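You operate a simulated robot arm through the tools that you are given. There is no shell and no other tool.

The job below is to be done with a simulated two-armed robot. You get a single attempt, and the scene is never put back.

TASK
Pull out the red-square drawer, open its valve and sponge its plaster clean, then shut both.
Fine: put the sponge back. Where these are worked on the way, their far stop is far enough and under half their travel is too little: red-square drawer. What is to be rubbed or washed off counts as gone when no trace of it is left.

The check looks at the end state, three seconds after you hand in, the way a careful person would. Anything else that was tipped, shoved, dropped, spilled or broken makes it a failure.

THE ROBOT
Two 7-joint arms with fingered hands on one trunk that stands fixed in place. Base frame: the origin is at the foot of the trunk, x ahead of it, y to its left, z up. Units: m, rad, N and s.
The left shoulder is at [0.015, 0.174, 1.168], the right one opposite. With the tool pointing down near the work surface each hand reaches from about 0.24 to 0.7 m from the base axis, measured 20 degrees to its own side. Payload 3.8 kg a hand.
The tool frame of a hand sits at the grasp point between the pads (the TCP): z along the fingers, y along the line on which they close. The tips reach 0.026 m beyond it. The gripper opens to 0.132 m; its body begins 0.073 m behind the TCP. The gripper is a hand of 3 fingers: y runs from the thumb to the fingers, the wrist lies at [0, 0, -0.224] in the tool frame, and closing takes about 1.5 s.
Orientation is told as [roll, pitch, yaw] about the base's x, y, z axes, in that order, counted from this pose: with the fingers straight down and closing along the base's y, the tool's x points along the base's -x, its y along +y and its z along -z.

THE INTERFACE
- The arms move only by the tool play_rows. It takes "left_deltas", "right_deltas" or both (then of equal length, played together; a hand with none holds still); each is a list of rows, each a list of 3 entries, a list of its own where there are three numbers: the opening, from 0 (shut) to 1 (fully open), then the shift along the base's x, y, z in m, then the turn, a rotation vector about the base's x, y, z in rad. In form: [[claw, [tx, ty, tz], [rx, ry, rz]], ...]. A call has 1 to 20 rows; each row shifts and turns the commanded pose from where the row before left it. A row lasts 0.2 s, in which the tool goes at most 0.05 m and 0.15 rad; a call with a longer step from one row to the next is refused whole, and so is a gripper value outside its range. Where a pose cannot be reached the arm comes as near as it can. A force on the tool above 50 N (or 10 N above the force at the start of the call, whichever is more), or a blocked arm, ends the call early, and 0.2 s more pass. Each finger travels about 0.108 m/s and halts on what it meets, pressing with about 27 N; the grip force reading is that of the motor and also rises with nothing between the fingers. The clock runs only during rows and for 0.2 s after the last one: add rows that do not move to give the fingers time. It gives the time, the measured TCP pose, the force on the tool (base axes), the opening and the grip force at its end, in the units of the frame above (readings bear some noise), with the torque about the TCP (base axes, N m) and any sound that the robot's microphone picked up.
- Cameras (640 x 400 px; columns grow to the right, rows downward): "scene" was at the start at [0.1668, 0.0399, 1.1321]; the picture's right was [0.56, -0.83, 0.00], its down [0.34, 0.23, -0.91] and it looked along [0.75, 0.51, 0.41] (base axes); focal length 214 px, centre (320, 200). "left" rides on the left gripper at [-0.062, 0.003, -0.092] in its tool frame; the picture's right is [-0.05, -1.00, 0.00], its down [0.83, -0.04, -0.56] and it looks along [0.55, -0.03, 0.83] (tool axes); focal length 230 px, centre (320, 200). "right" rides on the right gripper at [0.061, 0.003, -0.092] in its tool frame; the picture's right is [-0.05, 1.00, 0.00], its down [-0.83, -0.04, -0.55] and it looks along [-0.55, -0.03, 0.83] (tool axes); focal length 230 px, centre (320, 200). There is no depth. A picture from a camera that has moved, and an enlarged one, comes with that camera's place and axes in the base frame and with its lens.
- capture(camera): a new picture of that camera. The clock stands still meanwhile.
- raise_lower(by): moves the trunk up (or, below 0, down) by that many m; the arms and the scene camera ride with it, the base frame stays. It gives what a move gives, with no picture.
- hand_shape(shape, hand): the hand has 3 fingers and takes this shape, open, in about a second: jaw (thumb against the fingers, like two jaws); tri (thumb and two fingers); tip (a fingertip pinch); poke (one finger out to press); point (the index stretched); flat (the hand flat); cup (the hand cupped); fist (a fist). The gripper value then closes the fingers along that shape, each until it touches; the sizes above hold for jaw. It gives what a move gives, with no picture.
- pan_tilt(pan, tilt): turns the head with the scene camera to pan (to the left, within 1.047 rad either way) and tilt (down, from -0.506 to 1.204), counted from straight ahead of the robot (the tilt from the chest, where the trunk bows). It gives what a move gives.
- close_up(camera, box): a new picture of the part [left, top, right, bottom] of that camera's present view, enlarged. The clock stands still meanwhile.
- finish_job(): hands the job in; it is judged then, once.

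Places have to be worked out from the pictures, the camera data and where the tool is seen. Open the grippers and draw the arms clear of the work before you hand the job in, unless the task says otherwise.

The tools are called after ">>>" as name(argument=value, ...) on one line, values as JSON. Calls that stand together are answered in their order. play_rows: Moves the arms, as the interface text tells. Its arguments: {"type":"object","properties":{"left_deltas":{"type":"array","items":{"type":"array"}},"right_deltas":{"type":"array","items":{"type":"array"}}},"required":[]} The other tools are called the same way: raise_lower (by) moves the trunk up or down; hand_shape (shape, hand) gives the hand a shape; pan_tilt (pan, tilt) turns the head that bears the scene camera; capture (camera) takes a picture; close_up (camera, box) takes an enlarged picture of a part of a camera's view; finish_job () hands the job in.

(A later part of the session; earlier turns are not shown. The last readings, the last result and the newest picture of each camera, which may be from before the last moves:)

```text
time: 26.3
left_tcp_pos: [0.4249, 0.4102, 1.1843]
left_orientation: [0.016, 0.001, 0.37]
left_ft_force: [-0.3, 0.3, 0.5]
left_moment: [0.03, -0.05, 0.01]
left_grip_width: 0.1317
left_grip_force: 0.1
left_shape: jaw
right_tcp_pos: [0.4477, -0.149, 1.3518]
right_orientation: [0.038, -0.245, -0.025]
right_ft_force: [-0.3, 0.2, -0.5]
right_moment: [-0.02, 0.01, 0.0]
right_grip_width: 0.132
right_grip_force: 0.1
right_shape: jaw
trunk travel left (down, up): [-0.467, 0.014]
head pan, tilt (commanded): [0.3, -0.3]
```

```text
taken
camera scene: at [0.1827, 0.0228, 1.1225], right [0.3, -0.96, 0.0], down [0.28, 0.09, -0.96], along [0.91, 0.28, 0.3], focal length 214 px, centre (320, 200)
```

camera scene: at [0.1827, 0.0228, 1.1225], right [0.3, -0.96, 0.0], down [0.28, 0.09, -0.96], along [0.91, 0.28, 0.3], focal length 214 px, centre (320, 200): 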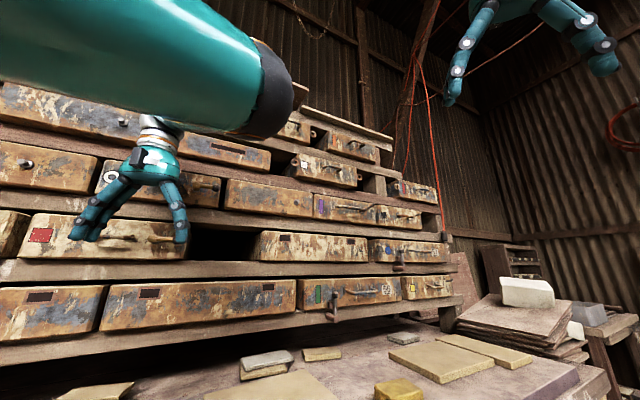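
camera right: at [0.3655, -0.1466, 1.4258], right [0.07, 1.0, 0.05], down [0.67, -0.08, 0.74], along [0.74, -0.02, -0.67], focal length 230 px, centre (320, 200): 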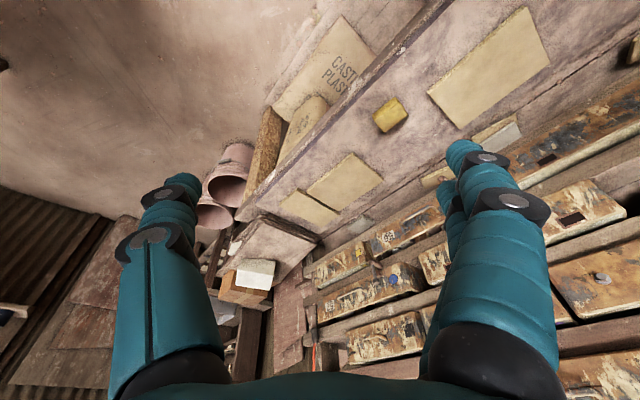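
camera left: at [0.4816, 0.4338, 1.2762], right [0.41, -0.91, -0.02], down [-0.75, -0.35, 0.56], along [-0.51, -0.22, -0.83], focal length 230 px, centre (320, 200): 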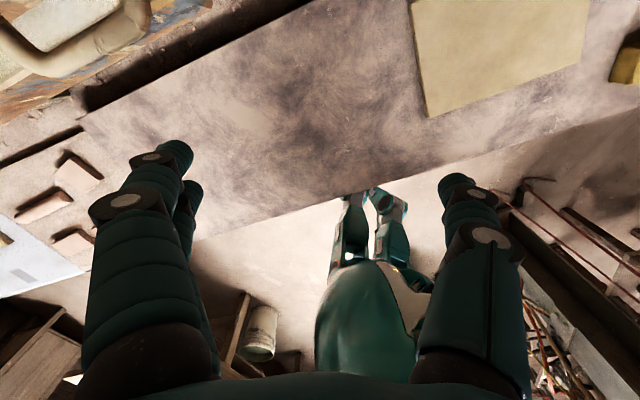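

The right elbow lies out to the side (good), the left one is folded forward. I try to get the left elbow outward by taking the left hand across to the right side first, moving the right hand further out of the way at the same time.

>>> play_rows(left_deltas=[[1, [0, 0, 0.01], [0, 0, 0]], [1, [0, -0.02, 0.01], [0, 0, 0]], [1, [0, -0.04, 0.01], [0, 0, 0]], [1, [0, -0.04, 0.0], [0, 0, 0]], [1, [0, -0.04, 0.0], [0, 0, 0]], [1, [0.01, -0.04, 0], [0, 0, 0]], [1, [0.01, -0.04, 0], [0, 0, 0]], [1, [0.01, -0.04, 0], [0, 0, 0]], [1, [0.0, -0.04, 0], [0, 0, 0]], [1, [0, -0.04, 0], [0, 0, 0]], [1, [0, -0.04, 0], [0, 0, 0]]], right_deltas=[[1, [0, -0.03, 0.0], [0, 0, 0]], [1, [0, -0.03, 0.0], [0, 0, 0]], [1, [0, -0.03, 0.0], [0, 0, 0]], [1, [0, -0.03, 0.0], [0, 0, 0]], [1, [0, -0.03, 0.0], [0, 0, 0]], [1, [0, -0.03, 0], [0, 0, 0]], [1, [0, -0.03, 0], [0, 0, 0]], [1, [0, 0, 0], [0, 0, 0]], [1, [0, 0, 0], [0, 0, 0]], [1, [0, 0, 0], [0, 0, 0]], [1, [0, 0, 0], [0, 0, 0]]])

>>> capture(camera="scene")

>>> capture(camera="left")

```text
time: 28.7
left_tcp_pos: [0.4549, 0.0307, 1.2142]
left_orientation: [0.016, 0.001, 0.371]
left_ft_force: [-0.4, -0.2, -0.1]
left_moment: [-0.01, 0.05, 0.01]
left_grip_width: 0.1318
left_grip_force: 0.0
left_shape: jaw
right_tcp_pos: [0.4474, -0.3569, 1.3497]
right_orientation: [0.039, -0.245, -0.026]
right_ft_force: [-0.4, -0.1, 0.8]
right_moment: [0.03, -0.01, -0.01]
right_grip_width: 0.132
right_grip_force: 0.0
right_shape: jaw
trunk travel left (down, up): [-0.467, 0.014]
head pan, tilt (commanded): [0.3, -0.3]
```

```text
taken
camera scene: at [0.1827, 0.0224, 1.1225], right [0.3, -0.96, 0.0], down [0.28, 0.09, -0.96], along [0.91, 0.28, 0.3], focal length 214 px, centre (320, 200)
```

scene: 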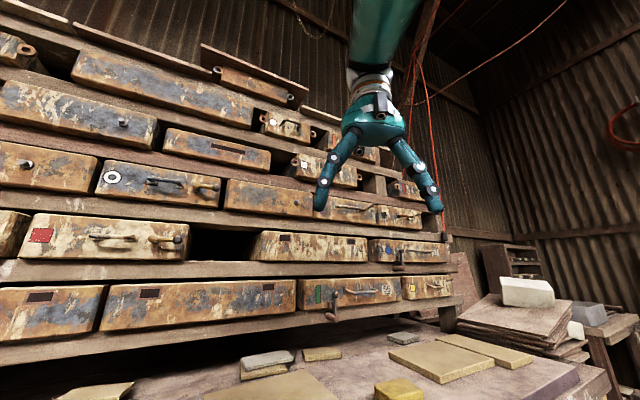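

```text
taken
camera left: at [0.5113, 0.0534, 1.3069], right [0.41, -0.91, -0.02], down [-0.75, -0.35, 0.55], along [-0.51, -0.22, -0.83], focal length 230 px, centre (320, 200)
```

left: 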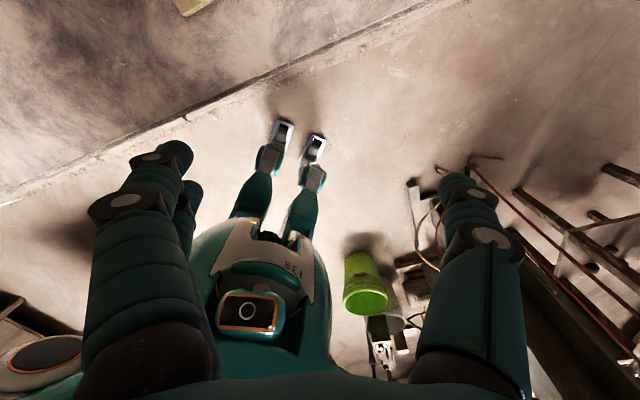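

The view is clear now; I check where the left elbow is.

>>> pan_tilt(pan=0.5, tilt=-0.506)

>>> capture(camera="scene")

```text
time: 29.4
left_tcp_pos: [0.4556, 0.0326, 1.2141]
left_orientation: [0.015, 0.0, 0.371]
left_ft_force: [0.1, 0.3, 0.2]
left_moment: [0.0, -0.01, 0.0]
left_grip_width: 0.1319
left_grip_force: 0.1
left_shape: jaw
right_tcp_pos: [0.4485, -0.3571, 1.3499]
right_orientation: [0.037, -0.243, -0.025]
right_ft_force: [0.6, 0.6, -0.2]
right_moment: [-0.01, -0.01, -0.03]
right_grip_width: 0.1319
right_grip_force: 0.1
right_shape: jaw
trunk travel left (down, up): [-0.467, 0.014]
head pan, tilt (commanded): [0.499, -0.499]
```

```text
taken
camera scene: at [0.1665, 0.0318, 1.137], right [0.48, -0.88, 0.0], down [0.42, 0.23, -0.88], along [0.77, 0.42, 0.48], focal length 214 px, centre (320, 200)
```

scene: 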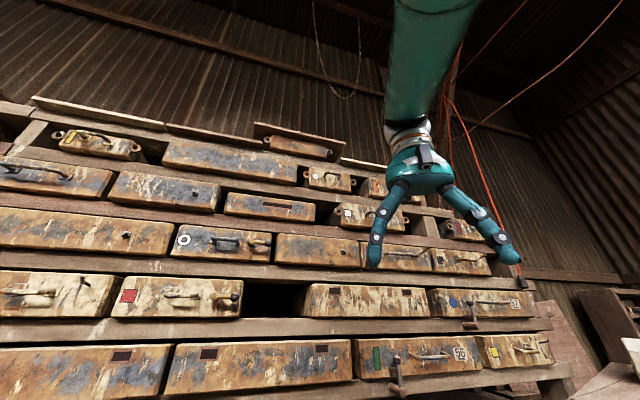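

The left elbow is now up high, which suits a forward-pointing hand. I pitch the left hand forward here, then roll it so the fingers close vertically (thumb up).

>>> play_rows(left_deltas=[[1, [0.002, 0.003, 0], [0.0491, -0.1264, 0]], [1, [0.002, 0.003, 0], [0.0491, -0.1264, 0]], [1, [0.002, 0.003, 0], [0.0491, -0.1264, 0]], [1, [0.002, 0.003, 0], [0.0491, -0.1264, 0]], [1, [0.002, 0.003, 0], [0.0491, -0.1264, 0]], [1, [0.002, 0.003, 0], [0.0491, -0.1264, 0]], [1, [0.002, 0.003, 0], [0.0491, -0.1264, 0]], [1, [0.002, 0.003, 0], [0.0491, -0.1264, 0]], [1, [0.002, 0.003, 0], [0.0491, -0.1264, 0]]])

>>> capture(camera="scene")

```text
time: 31.4
left_tcp_pos: [0.6064, 0.1326, 1.341]
left_orientation: [0.016, -1.221, 0.37]
left_ft_force: [0.4, -0.1, 0.4]
left_moment: [0.0, 0.02, 0.03]
left_grip_width: 0.1316
left_grip_force: 0.0
left_shape: jaw
left hand out of reach, approached as far as the arm can: row 2, 3, 4, 5, 6, 7, 8, 9
right_tcp_pos: [0.4469, -0.3578, 1.3504]
right_orientation: [0.036, -0.245, -0.026]
right_ft_force: [0.1, -0.1, 1.3]
right_moment: [0.01, 0.01, -0.01]
right_grip_width: 0.1319
right_grip_force: 0.1
right_shape: jaw
trunk travel left (down, up): [-0.467, 0.014]
head pan, tilt (commanded): [0.499, -0.499]
```

```text
taken
camera scene: at [0.1664, 0.0319, 1.1371], right [0.48, -0.88, 0.0], down [0.42, 0.23, -0.88], along [0.77, 0.42, 0.48], focal length 214 px, centre (320, 200)
```

scene: 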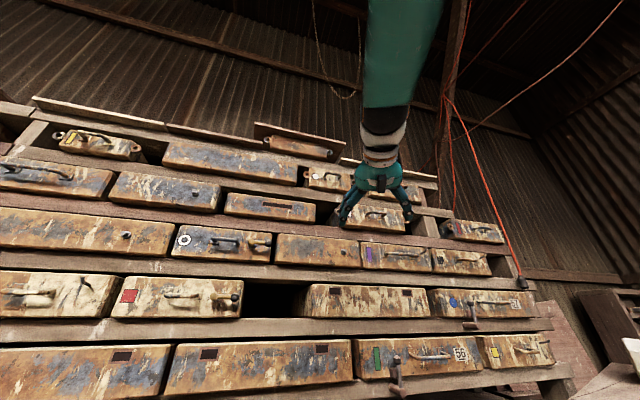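

Orientation was reached only with the wrist stuck far forward, so the left arm is unsuited to this. The right arm, with its elbow out to the side, naturally points left-forward, so I park the left hand higher and turn the right hand to point at the cabinet with thumb up.

>>> play_rows(left_deltas=[[1, [0, 0.01, 0.03], [0, 0, 0]], [1, [-0.01, 0.02, 0.03], [0, 0, 0]], [1, [-0.01, 0.02, 0.03], [0, 0, 0]], [1, [-0.01, 0.02, 0.03], [0, 0, 0]], [1, [-0.01, 0.02, 0.03], [0, 0, 0]], [1, [-0.01, 0.02, 0.03], [0, 0, 0]], [1, [-0.01, 0.02, 0.02], [0, 0, 0]], [1, [-0.01, 0.02, 0.02], [0, 0, 0]], [1, [0, 0.02, 0.02], [0, 0, 0]]], right_deltas=[[1, [0.0, 0.01, -0.01], [0, -0.1362, 0]], [1, [0.0, 0.01, -0.01], [0, -0.1362, 0]], [1, [0.0, 0.01, -0.01], [0, -0.1362, 0]], [1, [0.0, 0.01, -0.01], [0, -0.1362, 0]], [1, [0.0, 0.01, -0.01], [0, -0.1362, 0]], [1, [0.0, 0.01, -0.01], [0, -0.1362, 0]], [1, [0.0, 0.01, -0.01], [0, -0.1362, 0]], [1, [0.0, 0.01, -0.01], [0, -0.1362, 0]], [1, [0.0, 0.01, -0.01], [0, -0.1362, 0]]])

>>> pan_tilt(pan=0.2, tilt=-0.3)

>>> capture(camera="scene")

```text
time: 33.4
left_tcp_pos: [0.532, 0.3043, 1.5822]
left_orientation: [0.011, -1.223, 0.375]
left_ft_force: [-0.6, 1.0, -0.3]
left_moment: [-0.03, -0.01, -0.04]
left_grip_width: 0.132
left_grip_force: 0.0
left_shape: jaw
right_tcp_pos: [0.4433, -0.2892, 1.2844]
right_orientation: [0.237, -1.422, -0.243]
right_ft_force: [2.1, -1.8, -6.9]
right_moment: [0.01, -0.58, 0.16]
right_grip_width: 0.1318
right_grip_force: 0.1
right_shape: jaw
right hand out of reach, approached as far as the arm can: row 9
trunk travel left (down, up): [-0.467, 0.014]
head pan, tilt (commanded): [0.499, -0.499]
```

```text
time: 34.2
left_tcp_pos: [0.5352, 0.3017, 1.5801]
left_orientation: [0.015, -1.219, 0.37]
left_ft_force: [0.3, -0.3, 0.4]
left_moment: [-0.03, 0.01, -0.02]
left_grip_width: 0.1319
left_grip_force: 0.1
left_shape: jaw
right_tcp_pos: [0.4458, -0.2896, 1.2869]
right_orientation: [0.253, -1.429, -0.257]
right_ft_force: [0.1, -0.9, -0.6]
right_moment: [0.0, -0.01, -0.03]
right_grip_width: 0.1319
right_grip_force: 0.0
right_shape: jaw
trunk travel left (down, up): [-0.467, 0.014]
head pan, tilt (commanded): [0.201, -0.3]
```

```text
taken
camera scene: at [0.1847, 0.0155, 1.1225], right [0.2, -0.98, 0.0], down [0.29, 0.06, -0.96], along [0.94, 0.19, 0.3], focal length 214 px, centre (320, 200)
```

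scene: 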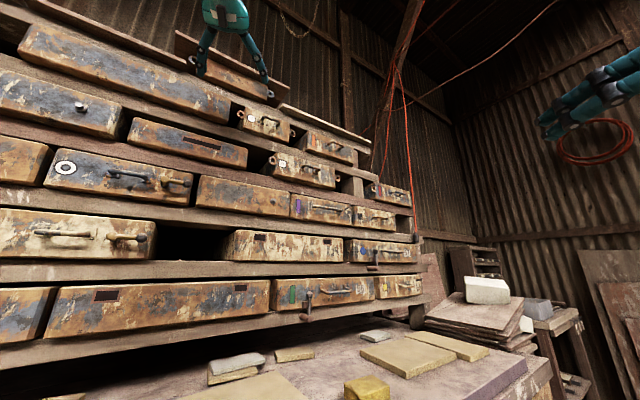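

The right hand now points straight ahead with almost no trouble. I roll it thumb-up and yaw it toward the cabinet while bringing it inward.

>>> play_rows(right_deltas=[[1, [0.0, 0.02, -0.005], [-0.1122, 0, 0.086]], [1, [0.0, 0.02, -0.005], [-0.1119, -0.008, 0.086]], [1, [0.0, 0.02, -0.005], [-0.1111, -0.016, 0.086]], [1, [0.0, 0.02, -0.005], [-0.1096, -0.0239, 0.086]], [1, [0.0, 0.02, -0.005], [-0.1077, -0.0316, 0.086]], [1, [0.0, 0.02, -0.005], [-0.1051, -0.0392, 0.086]], [1, [0.0, 0.02, -0.005], [-0.1021, -0.0466, 0.086]], [1, [0.0, 0.02, -0.005], [-0.0985, -0.0538, 0.086]], [1, [0.0, 0.02, -0.005], [-0.0944, -0.0607, 0.086]], [1, [0.0, 0.02, -0.005], [-0.0898, -0.0672, 0.086]], [1, [0.0, 0.02, -0.005], [-0.0848, -0.0735, 0.086]], [1, [0.0, 0.02, -0.005], [-0.0793, -0.0793, 0.086]], [1, [0.0, 0.02, -0.005], [-0.0735, -0.0848, 0.086]], [1, [0.0, 0.02, -0.005], [-0.0673, -0.0898, 0.086]]])

>>> capture(camera="scene")

>>> capture(camera="right")

```text
time: 37.2
left_tcp_pos: [0.5358, 0.3027, 1.5801]
left_orientation: [0.016, -1.218, 0.369]
left_ft_force: [1.0, 0.5, -0.1]
left_moment: [0.01, -0.02, 0.03]
left_grip_width: 0.1319
left_grip_force: 0.1
left_shape: jaw
right_tcp_pos: [0.4468, -0.0198, 1.1983]
right_orientation: [-1.464, -0.061, 2.534]
right_ft_force: [0.3, 0.3, 0.1]
right_moment: [0.0, 0.0, 0.04]
right_grip_width: 0.1319
right_grip_force: 0.0
right_shape: jaw
right hand out of reach, approached as far as the arm can: row 1
trunk travel left (down, up): [-0.467, 0.014]
head pan, tilt (commanded): [0.201, -0.3]
```

```text
taken
camera scene: at [0.185, 0.0156, 1.1224], right [0.2, -0.98, 0.0], down [0.29, 0.06, -0.96], along [0.94, 0.19, 0.3], focal length 214 px, centre (320, 200)
```

scene: 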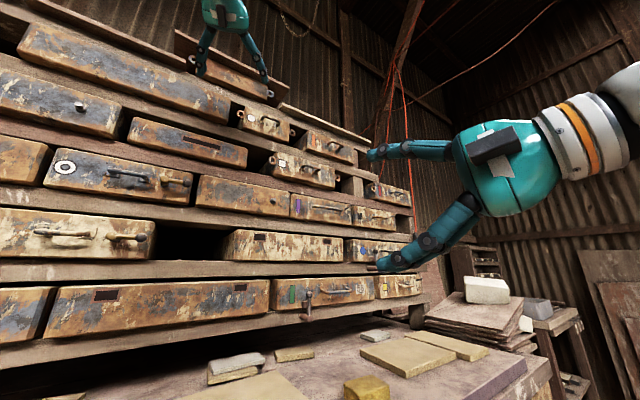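

```text
taken
camera right: at [0.4456, -0.1311, 1.2011], right [-0.15, -0.02, -0.99], down [-0.99, 0.02, 0.15], along [0.02, 1.0, -0.03], focal length 230 px, centre (320, 200)
```

right: 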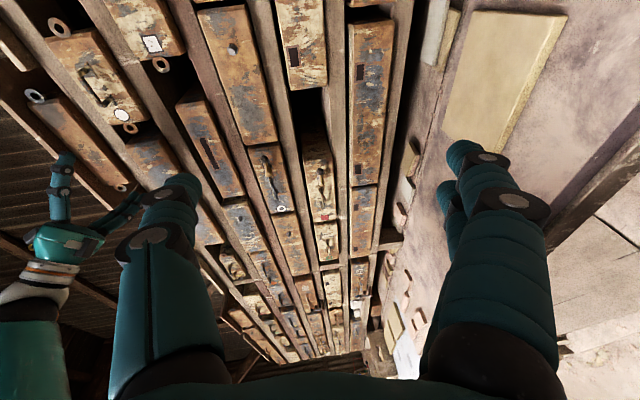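

The right hand now points left-forward (yaw ≈0.97) with the thumb on top, just as wanted. I bring it leftward toward a pre-grasp spot in front of the handle, halfway first, with the grip partly closed.

>>> play_rows(right_deltas=[[0.9, [-0.005, 0.04, -0.001], [0, 0, 0]], [0.8, [-0.005, 0.04, -0.001], [0, 0, 0]], [0.7, [-0.005, 0.04, -0.001], [0, 0, 0]], [0.65, [-0.005, 0.04, -0.001], [0, 0, 0]], [0.65, [-0.005, 0.04, -0.001], [0, 0, 0]], [0.65, [-0.005, 0.04, -0.001], [0, 0, 0]], [0.65, [-0.005, 0.04, -0.001], [0, 0, 0]]])

>>> pan_tilt(pan=0.8, tilt=0.0)

>>> capture(camera="scene")

>>> capture(camera="right")

```text
time: 38.8
left_tcp_pos: [0.5366, 0.3017, 1.5799]
left_orientation: [0.014, -1.22, 0.371]
left_ft_force: [0.5, 0.4, 0.3]
left_moment: [0.0, -0.01, 0.01]
left_grip_width: 0.1318
left_grip_force: 0.0
left_shape: jaw
right_tcp_pos: [0.4137, 0.0378, 1.2083]
right_orientation: [-1.464, -0.063, 2.533]
right_ft_force: [-0.5, -0.8, 0.6]
right_moment: [0.01, 0.03, 0.03]
right_grip_width: 0.0862
right_grip_force: 0.0
right_shape: jaw
right hand out of reach, approached as far as the arm can: row 2, 3, 4, 5, 6, 7
trunk travel left (down, up): [-0.467, 0.014]
head pan, tilt (commanded): [0.201, -0.3]
```

```text
time: 39.8
left_tcp_pos: [0.5351, 0.3022, 1.5805]
left_orientation: [0.016, -1.221, 0.369]
left_ft_force: [0.8, 0.2, 0.1]
left_moment: [0.01, -0.05, 0.01]
left_grip_width: 0.1317
left_grip_force: 0.0
left_shape: jaw
right_tcp_pos: [0.4137, 0.0373, 1.2081]
right_orientation: [-1.464, -0.063, 2.534]
right_ft_force: [-0.2, -0.5, -0.1]
right_moment: [-0.02, 0.03, -0.05]
right_grip_width: 0.0865
right_grip_force: 0.0
right_shape: jaw
trunk travel left (down, up): [-0.467, 0.014]
head pan, tilt (commanded): [0.799, 0.0]
```

```text
taken
camera scene: at [0.1704, 0.0641, 1.097], right [0.72, -0.7, 0.0], down [0.0, 0.0, -1.0], along [0.7, 0.72, 0.0], focal length 214 px, centre (320, 200)
```

scene: 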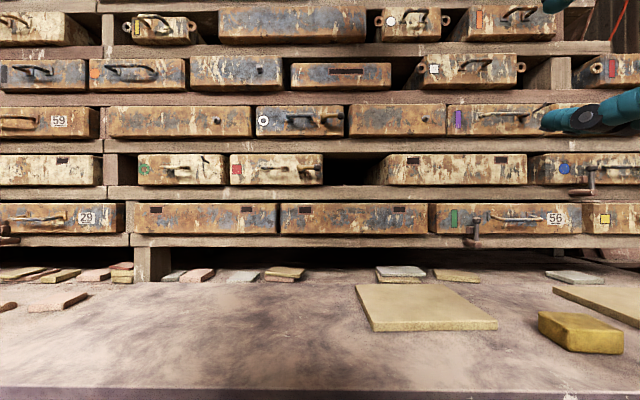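

```text
taken
camera right: at [0.4118, -0.0728, 1.2116], right [-0.15, -0.02, -0.99], down [-0.99, 0.02, 0.15], along [0.02, 1.0, -0.03], focal length 230 px, centre (320, 200)
```

right: 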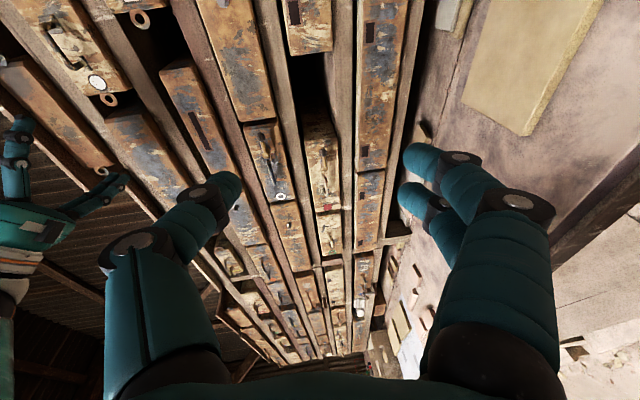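

The right hand stalled at (0.414, 0.037), probably because the wrist came too near its shoulder. I swing it out wider (larger x) and then go left.

>>> play_rows(right_deltas=[[0.65, [0.03, 0.01, 0], [0, 0, 0]], [0.65, [0.035, 0.02, 0], [0, 0, 0]], [0.65, [0.03, 0.03, 0], [0, 0, 0]], [0.65, [0.01, 0.04, 0], [0, 0, 0]], [0.65, [0, 0.04, -0.002], [0, 0, 0]], [0.65, [0, 0.04, -0.002], [0, 0, 0]], [0.65, [0, 0.04, -0.002], [0, 0, 0]], [0.65, [-0.01, 0.03, -0.002], [0, 0, 0]], [0.65, [-0.01, 0.02, -0.002], [0, 0, 0]]])

>>> capture(camera="scene")

>>> capture(camera="right")

```text
time: 41.8
left_tcp_pos: [0.5362, 0.3009, 1.5801]
left_orientation: [0.018, -1.221, 0.37]
left_ft_force: [0.3, -0.6, -0.4]
left_moment: [-0.03, 0.01, -0.02]
left_grip_width: 0.132
left_grip_force: 0.1
left_shape: jaw
right_tcp_pos: [0.4414, 0.032, 1.2212]
right_orientation: [-1.465, -0.063, 2.532]
right_ft_force: [-0.3, -0.4, 0.3]
right_moment: [0.03, 0.01, -0.01]
right_grip_width: 0.0863
right_grip_force: 0.0
right_shape: jaw
right hand out of reach, approached as far as the arm can: row 1, 2, 3, 4, 5, 6, 7, 8, 9
trunk travel left (down, up): [-0.467, 0.014]
head pan, tilt (commanded): [0.799, 0.0]
```

```text
taken
camera scene: at [0.1706, 0.0641, 1.097], right [0.72, -0.7, 0.0], down [0.0, 0.0, -1.0], along [0.7, 0.72, 0.0], focal length 214 px, centre (320, 200)
```

scene: 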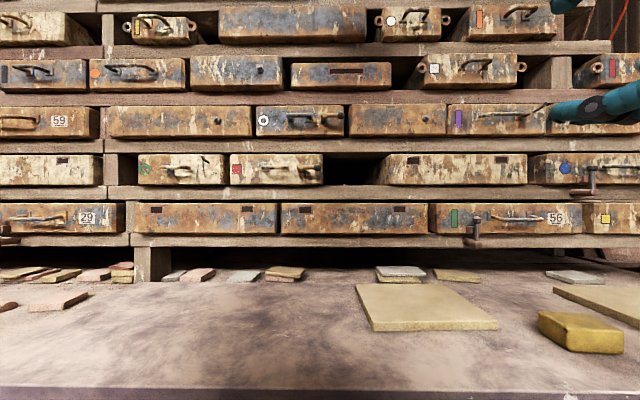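

```text
taken
camera right: at [0.4397, -0.0777, 1.2243], right [-0.15, -0.02, -0.99], down [-0.99, 0.02, 0.15], along [0.02, 1.0, -0.02], focal length 230 px, centre (320, 200)
```

right: 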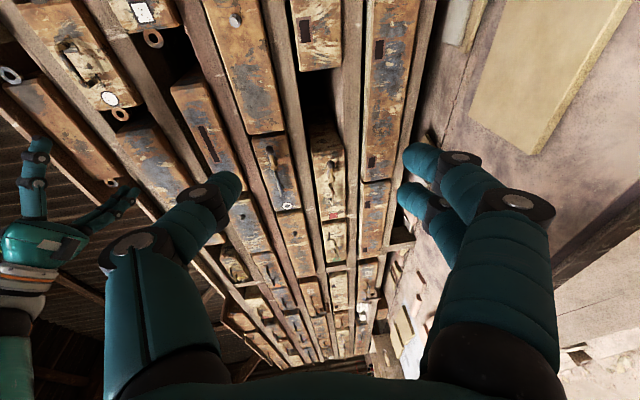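

Still blocked while holding this orientation, so a wrist or shoulder joint is at its limit. I try yawing the hand further left (more in line with the forearm) and then moving left.

>>> play_rows(right_deltas=[[0.65, [0.0, 0.0, 0], [0, 0, 0.14]], [0.65, [0.0, 0.0, 0], [0, 0, 0.14]], [0.65, [0.0, 0.0, 0], [0, 0, 0.14]], [0.65, [0.0, 0.03, 0], [0, 0, 0]], [0.65, [0.0, 0.03, 0], [0, 0, 0]], [0.65, [0.0, 0.03, 0], [0, 0, 0]], [0.65, [0.0, 0.03, 0], [0, 0, 0]], [0.65, [0.0, 0.03, 0], [0, 0, 0]], [0.65, [0.0, 0.03, 0], [0, 0, 0]]])

>>> pan_tilt(pan=0.1, tilt=-0.1)

>>> capture(camera="scene")

```text
time: 43.8
left_tcp_pos: [0.5354, 0.3022, 1.5806]
left_orientation: [0.017, -1.22, 0.37]
left_ft_force: [0.1, 0.1, -0.6]
left_moment: [-0.02, 0.0, -0.02]
left_grip_width: 0.1319
left_grip_force: 0.0
left_shape: jaw
right_tcp_pos: [0.4309, 0.047, 1.2398]
right_orientation: [-1.527, -0.065, 2.761]
right_ft_force: [0.3, 0.2, 0.1]
right_moment: [0.03, 0.01, -0.01]
right_grip_width: 0.0862
right_grip_force: 0.2
right_shape: jaw
right hand out of reach, approached as far as the arm can: row 2, 3, 4, 5, 6, 7, 8, 9
trunk travel left (down, up): [-0.467, 0.014]
head pan, tilt (commanded): [0.799, 0.0]
```

```text
time: 44.9
left_tcp_pos: [0.5359, 0.3018, 1.5799]
left_orientation: [0.016, -1.22, 0.37]
left_ft_force: [-0.9, 0.6, -0.1]
left_moment: [-0.02, -0.01, -0.01]
left_grip_width: 0.132
left_grip_force: 0.1
left_shape: jaw
right_tcp_pos: [0.4317, 0.048, 1.2401]
right_orientation: [-1.527, -0.064, 2.764]
right_ft_force: [0.1, -0.2, 0.3]
right_moment: [0.02, -0.02, -0.02]
right_grip_width: 0.0863
right_grip_force: 0.0
right_shape: jaw
trunk travel left (down, up): [-0.467, 0.014]
head pan, tilt (commanded): [0.099, -0.099]
```

```text
taken
camera scene: at [0.1943, 0.0084, 1.1058], right [0.1, -0.99, 0.0], down [0.1, 0.01, -1.0], along [0.99, 0.1, 0.1], focal length 214 px, centre (320, 200)
```

scene: 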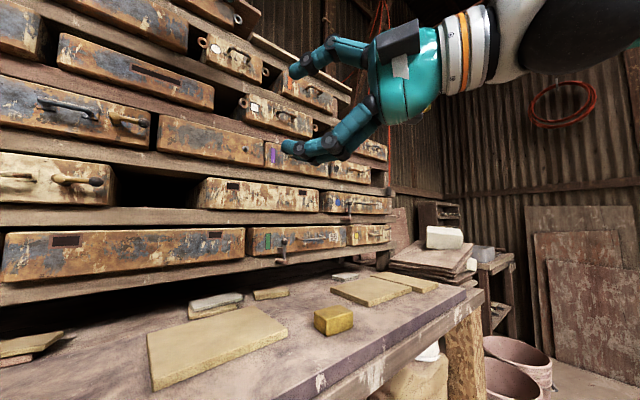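

The fold of the elbow seems to be the limit in this elbow-out posture. I take the right hand back out to the right and low, so that the elbow may drop beneath, and then check.

>>> play_rows(right_deltas=[[0.65, [0.01, -0.04, 0], [0, 0, 0]], [0.65, [0.0, -0.04, 0], [0, 0, 0]], [0.65, [0.0, -0.04, -0.01], [0, 0, 0]], [0.65, [0.0, -0.04, -0.02], [0, 0, 0]], [0.65, [0.0, -0.04, -0.02], [0, 0, 0]], [0.65, [0.0, -0.04, -0.03], [0, 0, 0]], [0.65, [0.0, -0.04, -0.03], [0, 0, 0]], [0.65, [0.0, -0.0, -0.04], [0, 0, 0]], [0.65, [0.0, -0.0, -0.04], [0, 0, 0]], [0.65, [0.0, 0.0, -0.04], [0, 0, 0]], [0.65, [0.0, 0.0, -0.04], [0, 0, 0]]])

>>> pan_tilt(pan=-0.6, tilt=0.2)

>>> capture(camera="scene")

```text
time: 47.3
left_tcp_pos: [0.5357, 0.3016, 1.5806]
left_orientation: [0.016, -1.221, 0.371]
left_ft_force: [-0.3, -0.1, -0.3]
left_moment: [0.0, 0.0, 0.03]
left_grip_width: 0.1316
left_grip_force: 0.0
left_shape: jaw
right_tcp_pos: [0.4327, -0.233, 0.9878]
right_orientation: [-1.528, -0.06, 2.763]
right_ft_force: [-0.2, 0.0, -0.8]
right_moment: [0.03, 0.01, -0.03]
right_grip_width: 0.0863
right_grip_force: 0.1
right_shape: jaw
right hand out of reach, approached as far as the arm can: row 11
trunk travel left (down, up): [-0.467, 0.014]
head pan, tilt (commanded): [0.099, -0.099]
```

```text
time: 48.3
left_tcp_pos: [0.5353, 0.303, 1.5804]
left_orientation: [0.017, -1.22, 0.369]
left_ft_force: [0.4, -0.4, -0.4]
left_moment: [0.0, 0.01, 0.0]
left_grip_width: 0.132
left_grip_force: 0.1
left_shape: jaw
right_tcp_pos: [0.4327, -0.234, 0.9894]
right_orientation: [-1.526, -0.065, 2.763]
right_ft_force: [-0.3, -0.2, -0.3]
right_moment: [-0.03, -0.01, -0.01]
right_grip_width: 0.0862
right_grip_force: 0.0
right_shape: jaw
trunk travel left (down, up): [-0.467, 0.014]
head pan, tilt (commanded): [-0.6, 0.201]
```

```text
taken
camera scene: at [0.1846, -0.0529, 1.0786], right [-0.56, -0.83, 0.0], down [-0.16, 0.11, -0.98], along [0.81, -0.55, -0.2], focal length 214 px, centre (320, 200)
```

scene: 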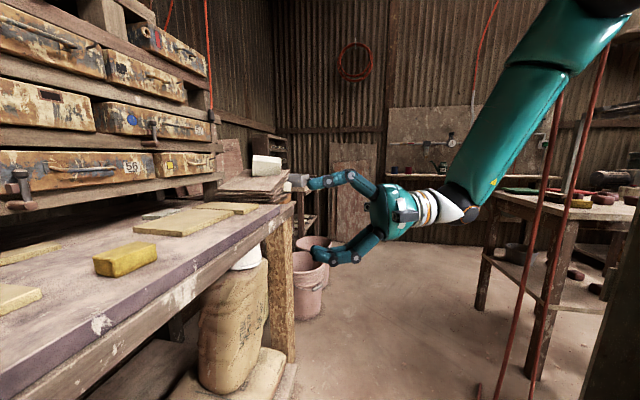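

Even low, the right elbow stays high, and a right-arm cross-over looks limited by its shoulder. So I return to the left arm, but with the thumb side turned up/toward the cabinet (a more neutral forearm roll); I roll it about its pointing axis by -90°.

>>> play_rows(left_deltas=[[0.8, [-0.004, -0.004, 0], [-0.125, -0.0486, 0.049]], [0.8, [-0.004, -0.004, 0], [-0.125, -0.0486, 0.049]], [0.8, [-0.004, -0.004, 0], [-0.125, -0.0486, 0.049]], [0.8, [-0.004, -0.004, 0], [-0.125, -0.0486, 0.049]], [0.8, [-0.004, -0.004, 0], [-0.125, -0.0486, 0.049]], [0.8, [-0.004, -0.004, 0], [-0.125, -0.0486, 0.049]], [0.8, [-0.004, -0.004, 0], [-0.125, -0.0486, 0.049]], [0.8, [-0.004, -0.004, 0], [-0.125, -0.0486, 0.049]], [0.8, [-0.004, -0.004, 0], [-0.125, -0.0486, 0.049]], [0.8, [-0.004, -0.004, 0], [-0.125, -0.0486, 0.049]], [0.8, [-0.004, -0.004, 0], [-0.125, -0.0486, 0.049]]])

>>> pan_tilt(pan=0.7, tilt=-0.506)

>>> capture(camera="scene")

>>> capture(camera="left")

```text
time: 50.7
left_tcp_pos: [0.4918, 0.2566, 1.5815]
left_orientation: [-1.204, 0.004, 1.941]
left_ft_force: [-1.4, -0.3, -0.3]
left_moment: [0.01, 0.0, 0.02]
left_grip_width: 0.1056
left_grip_force: 0.0
left_shape: jaw
right_tcp_pos: [0.4319, -0.2328, 0.9881]
right_orientation: [-1.525, -0.066, 2.763]
right_ft_force: [0.1, 0.3, -0.4]
right_moment: [0.01, -0.02, 0.02]
right_grip_width: 0.0859
right_grip_force: 0.0
right_shape: jaw
trunk travel left (down, up): [-0.467, 0.014]
head pan, tilt (commanded): [-0.6, 0.201]
```

```text
time: 52.2
left_tcp_pos: [0.4918, 0.2574, 1.5814]
left_orientation: [-1.203, -0.002, 1.941]
left_ft_force: [-0.7, -0.2, -0.4]
left_moment: [0.03, 0.01, 0.02]
left_grip_width: 0.106
left_grip_force: 0.0
left_shape: jaw
right_tcp_pos: [0.4322, -0.2337, 0.989]
right_orientation: [-1.526, -0.066, 2.764]
right_ft_force: [-0.5, 0.2, 0.4]
right_moment: [0.02, -0.02, -0.02]
right_grip_width: 0.0861
right_grip_force: 0.0
right_shape: jaw
trunk travel left (down, up): [-0.467, 0.014]
head pan, tilt (commanded): [0.7, -0.499]
```

```text
taken
camera scene: at [0.159, 0.0428, 1.137], right [0.64, -0.77, 0.0], down [0.37, 0.31, -0.88], along [0.67, 0.57, 0.48], focal length 214 px, centre (320, 200)
```

scene: 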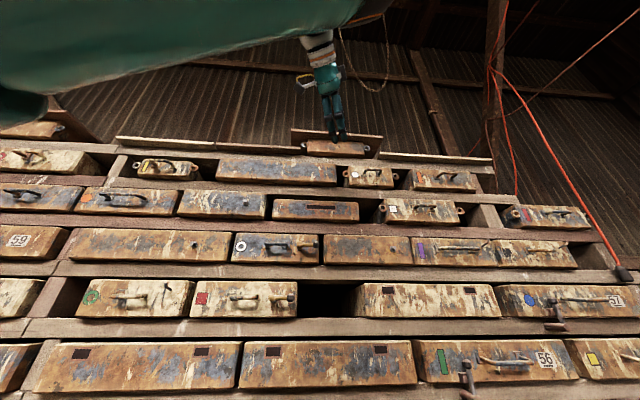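

```text
taken
camera left: at [0.3872, 0.2831, 1.6116], right [0.32, 0.18, 0.93], down [-0.17, -0.96, 0.24], along [0.93, -0.23, -0.27], focal length 230 px, centre (320, 200)
```

left: 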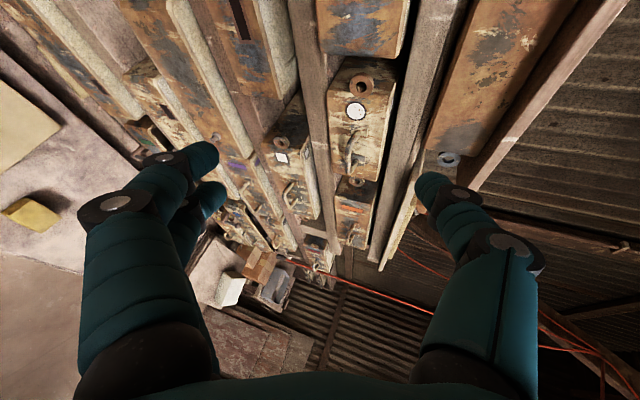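

The roll worked and the thumb is on top now. I lower the left hand toward the front of the red-square drawer in this orientation and see how far it follows.

>>> play_rows(left_deltas=[[0.7, [-0.009, 0.01, -0.035], [0, 0, 0]], [0.7, [-0.009, 0.01, -0.035], [0, 0, 0]], [0.7, [-0.009, 0.01, -0.035], [0, 0, 0]], [0.7, [-0.009, 0.01, -0.035], [0, 0, 0]], [0.7, [-0.009, 0.01, -0.035], [0, 0, 0]], [0.7, [-0.009, 0.01, -0.035], [0, 0, 0]], [0.7, [-0.009, 0.01, -0.035], [0, 0, 0]], [0.7, [-0.009, 0.01, -0.035], [0, 0, 0]], [0.7, [-0.009, 0.01, -0.035], [0, 0, 0]], [0.7, [-0.009, 0.01, -0.035], [0, 0, 0]]])

>>> capture(camera="scene")

>>> capture(camera="left")

```text
time: 54.4
left_tcp_pos: [0.4303, 0.3609, 1.2479]
left_orientation: [-1.203, -0.002, 1.937]
left_ft_force: [-0.1, 0.4, 0.2]
left_moment: [0.0, 0.01, 0.01]
left_grip_width: 0.0928
left_grip_force: 0.1
left_shape: jaw
left hand out of reach, approached as far as the arm can: row 9, 10
right_tcp_pos: [0.4311, -0.2332, 0.9887]
right_orientation: [-1.525, -0.063, 2.763]
right_ft_force: [-0.1, -0.3, 0.2]
right_moment: [-0.01, -0.02, 0.05]
right_grip_width: 0.0861
right_grip_force: 0.0
right_shape: jaw
trunk travel left (down, up): [-0.467, 0.014]
head pan, tilt (commanded): [0.7, -0.499]
```

```text
taken
camera scene: at [0.1591, 0.0431, 1.1368], right [0.64, -0.76, 0.0], down [0.37, 0.31, -0.88], along [0.67, 0.57, 0.48], focal length 214 px, centre (320, 200)
```

scene: 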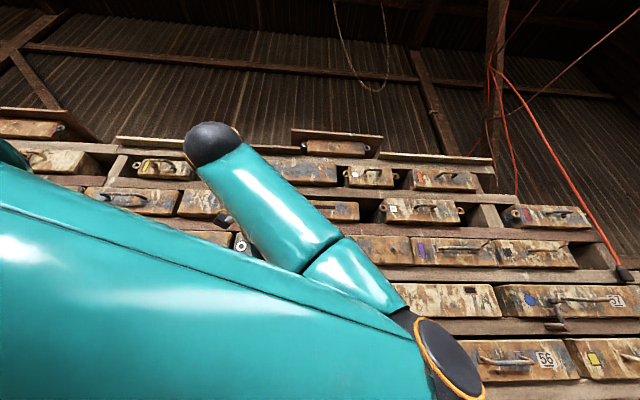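

```text
taken
camera left: at [0.3264, 0.3861, 1.2778], right [0.32, 0.18, 0.93], down [-0.17, -0.96, 0.24], along [0.93, -0.23, -0.27], focal length 230 px, centre (320, 200)
```

left: 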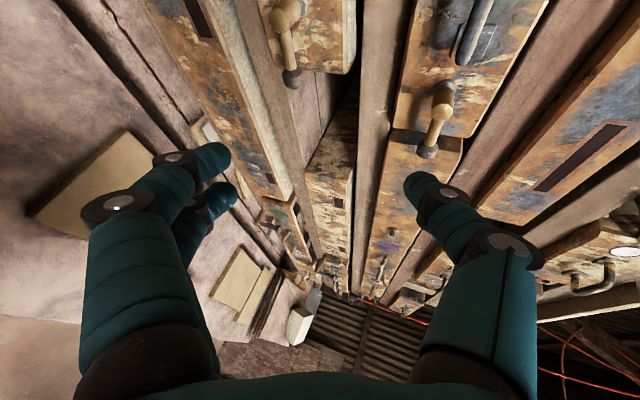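

The hand is now in front of the drawer row, at a folded but workable posture. I yaw it a bit more toward the cabinet and shift left to a pre-grasp point about 9 cm before the handle.

>>> play_rows(left_deltas=[[0.65, [-0.005, 0.012, -0.005], [0, 0, 0.08]], [0.65, [-0.005, 0.012, -0.005], [0, 0, 0.08]], [0.65, [-0.006, 0.016, -0.006], [0, 0, 0.07]], [0.65, [-0.006, 0.016, -0.006], [0, 0, 0]], [0.65, [-0.008, 0.016, -0.006], [0, 0, 0]], [0.65, [-0.008, 0.016, -0.006], [0, 0, 0]], [0.65, [-0.008, 0.016, -0.006], [0, 0, 0]]])

>>> capture(camera="left")

>>> pan_tilt(pan=0.9, tilt=-0.1)

>>> capture(camera="scene")

```text
time: 56.0
left_tcp_pos: [0.4006, 0.4665, 1.2167]
left_orientation: [-1.202, 0.0, 2.171]
left_ft_force: [0.6, -0.5, 0.0]
left_moment: [0.0, 0.03, 0.01]
left_grip_width: 0.086
left_grip_force: 0.1
left_shape: jaw
left hand out of reach, approached as far as the arm can: row 2, 4, 5, 6
right_tcp_pos: [0.4317, -0.2333, 0.9879]
right_orientation: [-1.526, -0.064, 2.765]
right_ft_force: [0.5, 0.7, -0.2]
right_moment: [0.02, 0.02, 0.02]
right_grip_width: 0.0863
right_grip_force: 0.1
right_shape: jaw
trunk travel left (down, up): [-0.467, 0.014]
head pan, tilt (commanded): [0.7, -0.499]
```

```text
taken
camera left: at [0.2929, 0.4675, 1.2458], right [0.27, 0.24, 0.93], down [0.05, -0.97, 0.24], along [0.96, -0.01, -0.27], focal length 230 px, centre (320, 200)
```

left: 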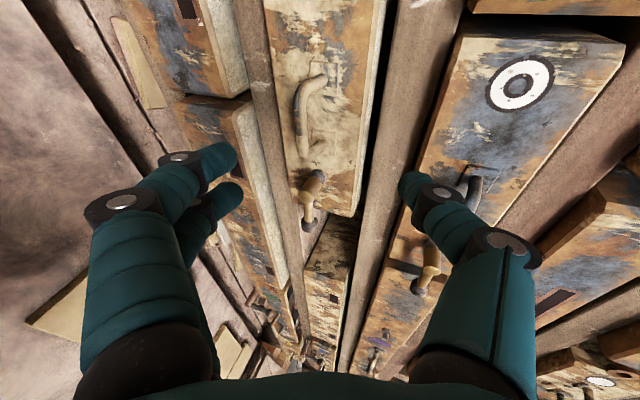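

```text
time: 56.9
left_tcp_pos: [0.4006, 0.4658, 1.2145]
left_orientation: [-1.202, -0.001, 2.171]
left_ft_force: [-0.2, 0.1, 0.2]
left_moment: [0.03, -0.01, 0.0]
left_grip_width: 0.0863
left_grip_force: 0.0
left_shape: jaw
right_tcp_pos: [0.4309, -0.2332, 0.9885]
right_orientation: [-1.526, -0.066, 2.763]
right_ft_force: [-0.2, -0.6, -0.4]
right_moment: [0.02, 0.01, 0.02]
right_grip_width: 0.0859
right_grip_force: 0.0
right_shape: jaw
trunk travel left (down, up): [-0.467, 0.014]
head pan, tilt (commanded): [0.901, -0.099]
```

```text
taken
camera scene: at [0.1617, 0.0679, 1.1059], right [0.78, -0.62, 0.0], down [0.06, 0.08, -0.99], along [0.62, 0.78, 0.1], focal length 214 px, centre (320, 200)
```

scene: 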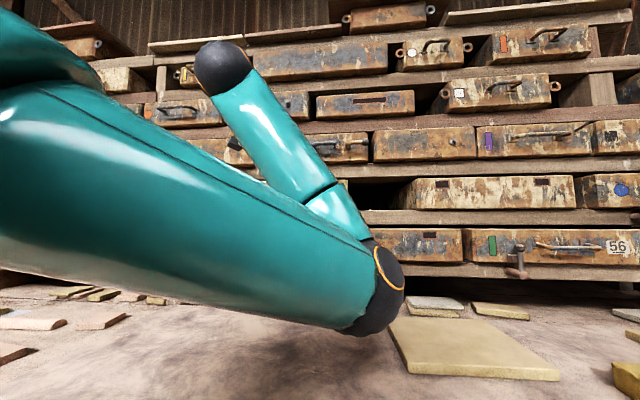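

The left camera now shows the handle right between thumb and fingers. I zoom in on it to fix its place.

>>> close_up(camera="left", box=[220, 40, 420, 240])

```text
2.00 times, centred on (320, 140) of left
camera zoom: at [0.2931, 0.467, 1.2459], right [0.27, 0.24, 0.93], down [0.05, -0.97, 0.24], along [0.96, -0.01, -0.27], focal length 460 px, centre (320, 320)
```

zoom: 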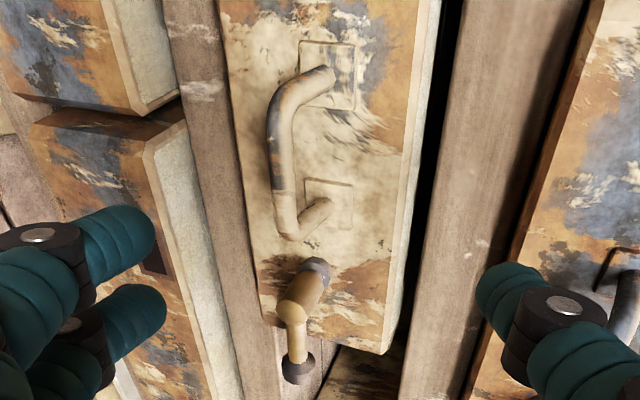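

The bar sits at about (0.450, 0.513, 1.174). I narrow the grip to ~48 mm and advance to about 14 mm short of the bar.

>>> play_rows(left_deltas=[[0.36, [0.0, 0.0, -0.008], [0, 0, 0]], [0.36, [0.002, 0.004, -0.006], [0, 0, 0]], [0.36, [0.008, 0.008, -0.006], [0, 0, 0]], [0.36, [0.009, 0.009, -0.006], [0, 0, 0]], [0.36, [0.009, 0.009, -0.005], [0, 0, 0]], [0.36, [0.01, 0.01, -0.0045], [0, 0, 0]]])

>>> capture(camera="left")

>>> close_up(camera="left", box=[200, 20, 440, 240])

```text
time: 58.3
left_tcp_pos: [0.4376, 0.5064, 1.1874]
left_orientation: [-1.204, -0.001, 2.171]
left_ft_force: [-0.1, 0.7, 1.4]
left_moment: [-0.03, 0.03, -0.01]
left_grip_width: 0.0478
left_grip_force: 0.0
left_shape: jaw
left hand out of reach, approached as far as the arm can: row 1
right_tcp_pos: [0.4318, -0.2329, 0.9893]
right_orientation: [-1.525, -0.064, 2.763]
right_ft_force: [-0.4, -0.8, 0.5]
right_moment: [0.0, 0.03, -0.01]
right_grip_width: 0.0862
right_grip_force: 0.1
right_shape: jaw
trunk travel left (down, up): [-0.467, 0.014]
head pan, tilt (commanded): [0.901, -0.099]
```

```text
taken
camera left: at [0.3314, 0.5075, 1.2179], right [0.27, 0.25, 0.93], down [0.05, -0.97, 0.24], along [0.96, -0.01, -0.27], focal length 230 px, centre (320, 200)
```

left: 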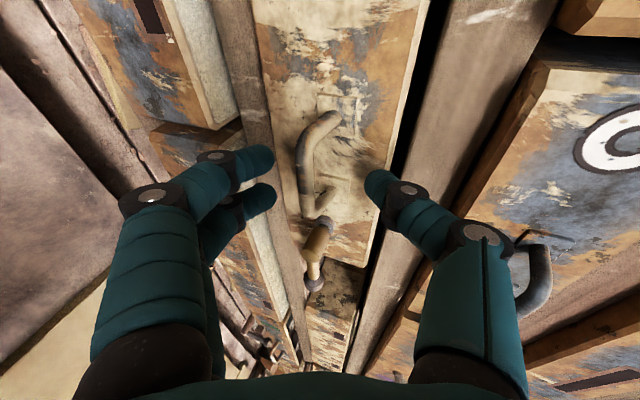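

```text
1.82 times, centred on (320, 130) of left
camera zoom: at [0.3314, 0.5075, 1.2179], right [0.27, 0.25, 0.93], down [0.05, -0.97, 0.24], along [0.96, -0.01, -0.27], focal length 418 px, centre (320, 327)
```

zoom: 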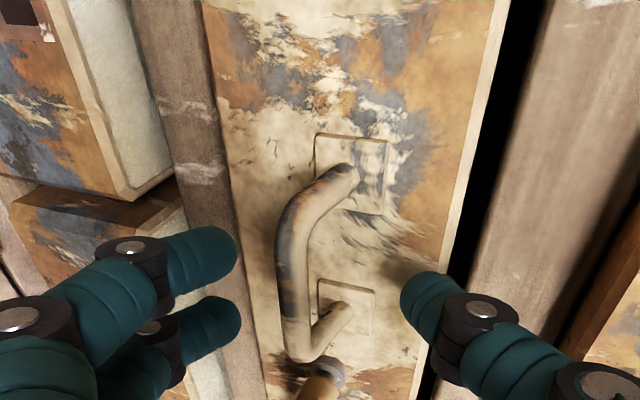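

The grip axis lies about 8 mm above the bar and 15 mm short of it. I shift down 8 mm and close on the bar.

>>> play_rows(left_deltas=[[0.36, [-0.001, -0.001, -0.004], [0, 0, 0]], [0.36, [-0.001, -0.001, -0.004], [0, 0, 0]], [0.3, [0, 0, 0], [0, 0, 0]], [0.2, [0, 0, 0], [0, 0, 0]], [0.1, [0, 0, 0], [0, 0, 0]], [0.0, [0, 0, 0], [0, 0, 0]], [0.0, [0, 0, 0], [0, 0, 0]], [0.0, [0, 0, 0], [0, 0, 0]]])

>>> close_up(camera="left", box=[200, 20, 440, 240])

```text
time: 60.1
left_tcp_pos: [0.4364, 0.5057, 1.1791]
left_orientation: [-1.202, 0.0, 2.17]
left_ft_force: [4.8, 4.6, -1.2]
left_moment: [-0.01, -0.03, 0.0]
left_grip_width: 0.0015
left_grip_force: 26.8
left_shape: jaw
right_tcp_pos: [0.4324, -0.234, 0.988]
right_orientation: [-1.525, -0.065, 2.762]
right_ft_force: [0.5, -0.7, -0.1]
right_moment: [0.01, -0.01, 0.0]
right_grip_width: 0.0862
right_grip_force: 0.0
right_shape: jaw
trunk travel left (down, up): [-0.467, 0.014]
head pan, tilt (commanded): [0.901, -0.099]
```

```text
1.82 times, centred on (320, 130) of left
camera zoom: at [0.3301, 0.5062, 1.2093], right [0.27, 0.25, 0.93], down [0.05, -0.97, 0.24], along [0.96, -0.01, -0.27], focal length 418 px, centre (320, 327)
```

zoom: 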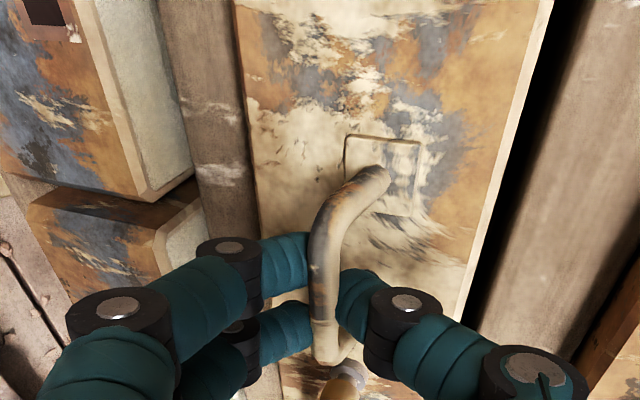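

The fingers hold the bar from both sides (26.8 N). I pull gently 4 cm along the outward normal and look.

>>> play_rows(left_deltas=[[0.0, [-0.004, -0.004, 0], [0, 0, 0]], [0.0, [-0.006, -0.006, 0], [0, 0, 0]], [0.0, [-0.006, -0.006, 0], [0, 0, 0]], [0.0, [-0.006, -0.006, 0], [0, 0, 0]], [0.0, [-0.006, -0.006, 0], [0, 0, 0]]])

>>> close_up(camera="left", box=[200, 20, 440, 240])

>>> capture(camera="left")

```text
time: 61.3
left_tcp_pos: [0.4099, 0.4779, 1.1783]
left_orientation: [-1.203, -0.001, 2.169]
left_ft_force: [13.8, 11.1, -0.8]
left_moment: [0.0, -0.05, -0.03]
left_grip_width: 0.0001
left_grip_force: 27.8
left_shape: jaw
right_tcp_pos: [0.4339, -0.2314, 0.9881]
right_orientation: [-1.523, -0.064, 2.763]
right_ft_force: [-0.3, 0.3, -0.4]
right_moment: [-0.04, 0.0, 0.03]
right_grip_width: 0.0861
right_grip_force: 0.1
right_shape: jaw
trunk travel left (down, up): [-0.467, 0.014]
head pan, tilt (commanded): [0.901, -0.099]
```

```text
1.82 times, centred on (320, 130) of left
camera zoom: at [0.3028, 0.4792, 1.209], right [0.27, 0.25, 0.93], down [0.05, -0.97, 0.24], along [0.96, -0.01, -0.27], focal length 418 px, centre (320, 327)
```

zoom: 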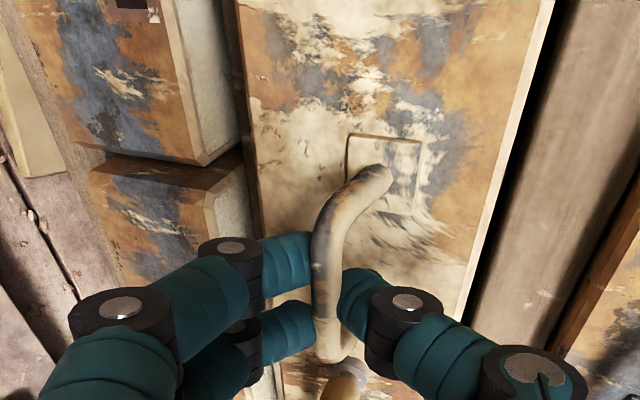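

```text
taken
camera left: at [0.3028, 0.4792, 1.209], right [0.27, 0.25, 0.93], down [0.05, -0.97, 0.24], along [0.96, -0.01, -0.27], focal length 230 px, centre (320, 200)
```

left: 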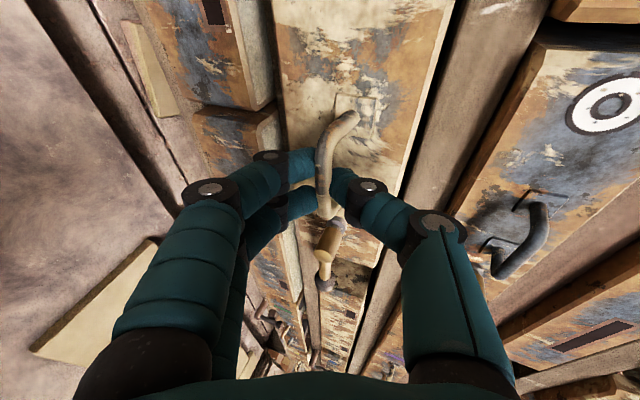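

The drawer follows the hand (about 4 cm out, 17 N drag). I go on pulling while tilting the hand gradually steeper about the bar so that the wrist stays away from my shoulder.

>>> play_rows(left_deltas=[[0.0, [-0.006, -0.006, 0.0005], [-0.0283, 0.0283, 0]], [0.0, [-0.006, -0.006, 0.0005], [-0.0283, 0.0283, 0]], [0.0, [-0.006, -0.006, 0.0005], [-0.0283, 0.0283, 0]], [0.0, [-0.006, -0.006, 0.0005], [-0.0283, 0.0283, 0]], [0.0, [-0.006, -0.006, 0.0005], [-0.0283, 0.0283, 0]], [0.0, [-0.006, -0.006, 0.0005], [-0.0283, 0.0283, 0]]])

>>> close_up(camera="left", box=[200, 20, 440, 240])

```text
time: 62.7
left_tcp_pos: [0.3807, 0.4493, 1.1912]
left_orientation: [-0.961, 0.044, 2.176]
left_ft_force: [15.2, 5.2, -28.3]
left_moment: [-0.1, -0.05, -0.12]
left_grip_width: 0.0
left_grip_force: 26.8
left_shape: jaw
left hand out of reach, approached as far as the arm can: row 1
right_tcp_pos: [0.4348, -0.2316, 0.9888]
right_orientation: [-1.525, -0.066, 2.762]
right_ft_force: [-0.5, 0.8, -0.4]
right_moment: [-0.01, 0.01, 0.03]
right_grip_width: 0.0864
right_grip_force: 0.0
right_shape: jaw
trunk travel left (down, up): [-0.467, 0.014]
head pan, tilt (commanded): [0.901, -0.099]
```

```text
1.82 times, centred on (320, 130) of left
camera zoom: at [0.2796, 0.4565, 1.2395], right [0.42, 0.4, 0.82], down [0.11, -0.91, 0.39], along [0.9, -0.07, -0.43], focal length 418 px, centre (320, 327)
```

zoom: 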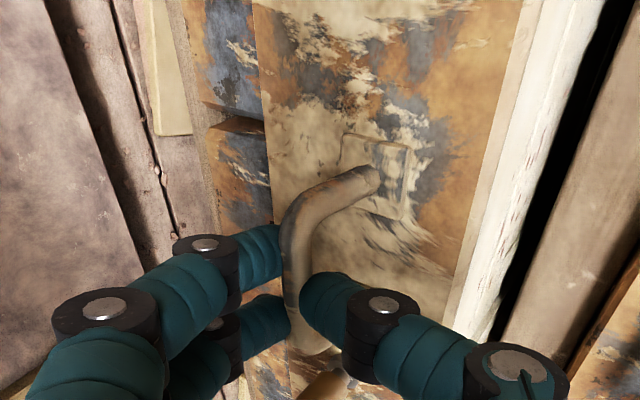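

The hand has risen about 1 cm and lifts on the handle (28 N), so I correct downward before pulling further.

>>> play_rows(left_deltas=[[0.0, [0, 0, -0.004], [0, 0, 0]], [0.0, [0, 0, -0.004], [0, 0, 0]], [0.0, [0, 0, 0], [0, 0, 0]]])

>>> capture(camera="left")

>>> capture(camera="scene")

```text
time: 63.5
left_tcp_pos: [0.3783, 0.4467, 1.188]
left_orientation: [-0.975, 0.043, 2.174]
left_ft_force: [12.7, 6.6, -0.1]
left_moment: [0.11, -0.24, -0.09]
left_grip_width: 0.0001
left_grip_force: 27.1
left_shape: jaw
right_tcp_pos: [0.4335, -0.2327, 0.9883]
right_orientation: [-1.525, -0.065, 2.762]
right_ft_force: [-0.2, 0.2, 0.1]
right_moment: [-0.01, 0.02, 0.0]
right_grip_width: 0.0863
right_grip_force: 0.1
right_shape: jaw
trunk travel left (down, up): [-0.467, 0.014]
head pan, tilt (commanded): [0.901, -0.099]
```

```text
taken
camera left: at [0.2779, 0.4551, 1.2354], right [0.41, 0.39, 0.82], down [0.11, -0.92, 0.38], along [0.9, -0.07, -0.42], focal length 230 px, centre (320, 200)
```

left: 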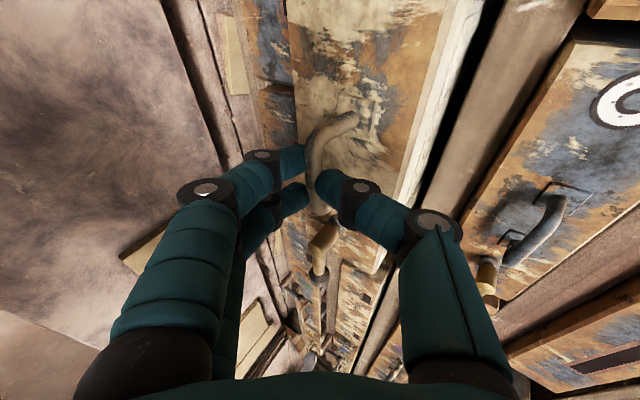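

```text
taken
camera scene: at [0.1634, 0.0689, 1.1058], right [0.78, -0.62, 0.0], down [0.06, 0.08, -1.0], along [0.62, 0.78, 0.1], focal length 214 px, centre (320, 200)
```

scene: 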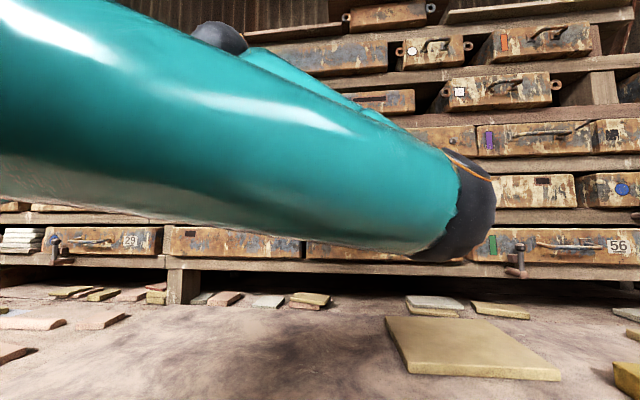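

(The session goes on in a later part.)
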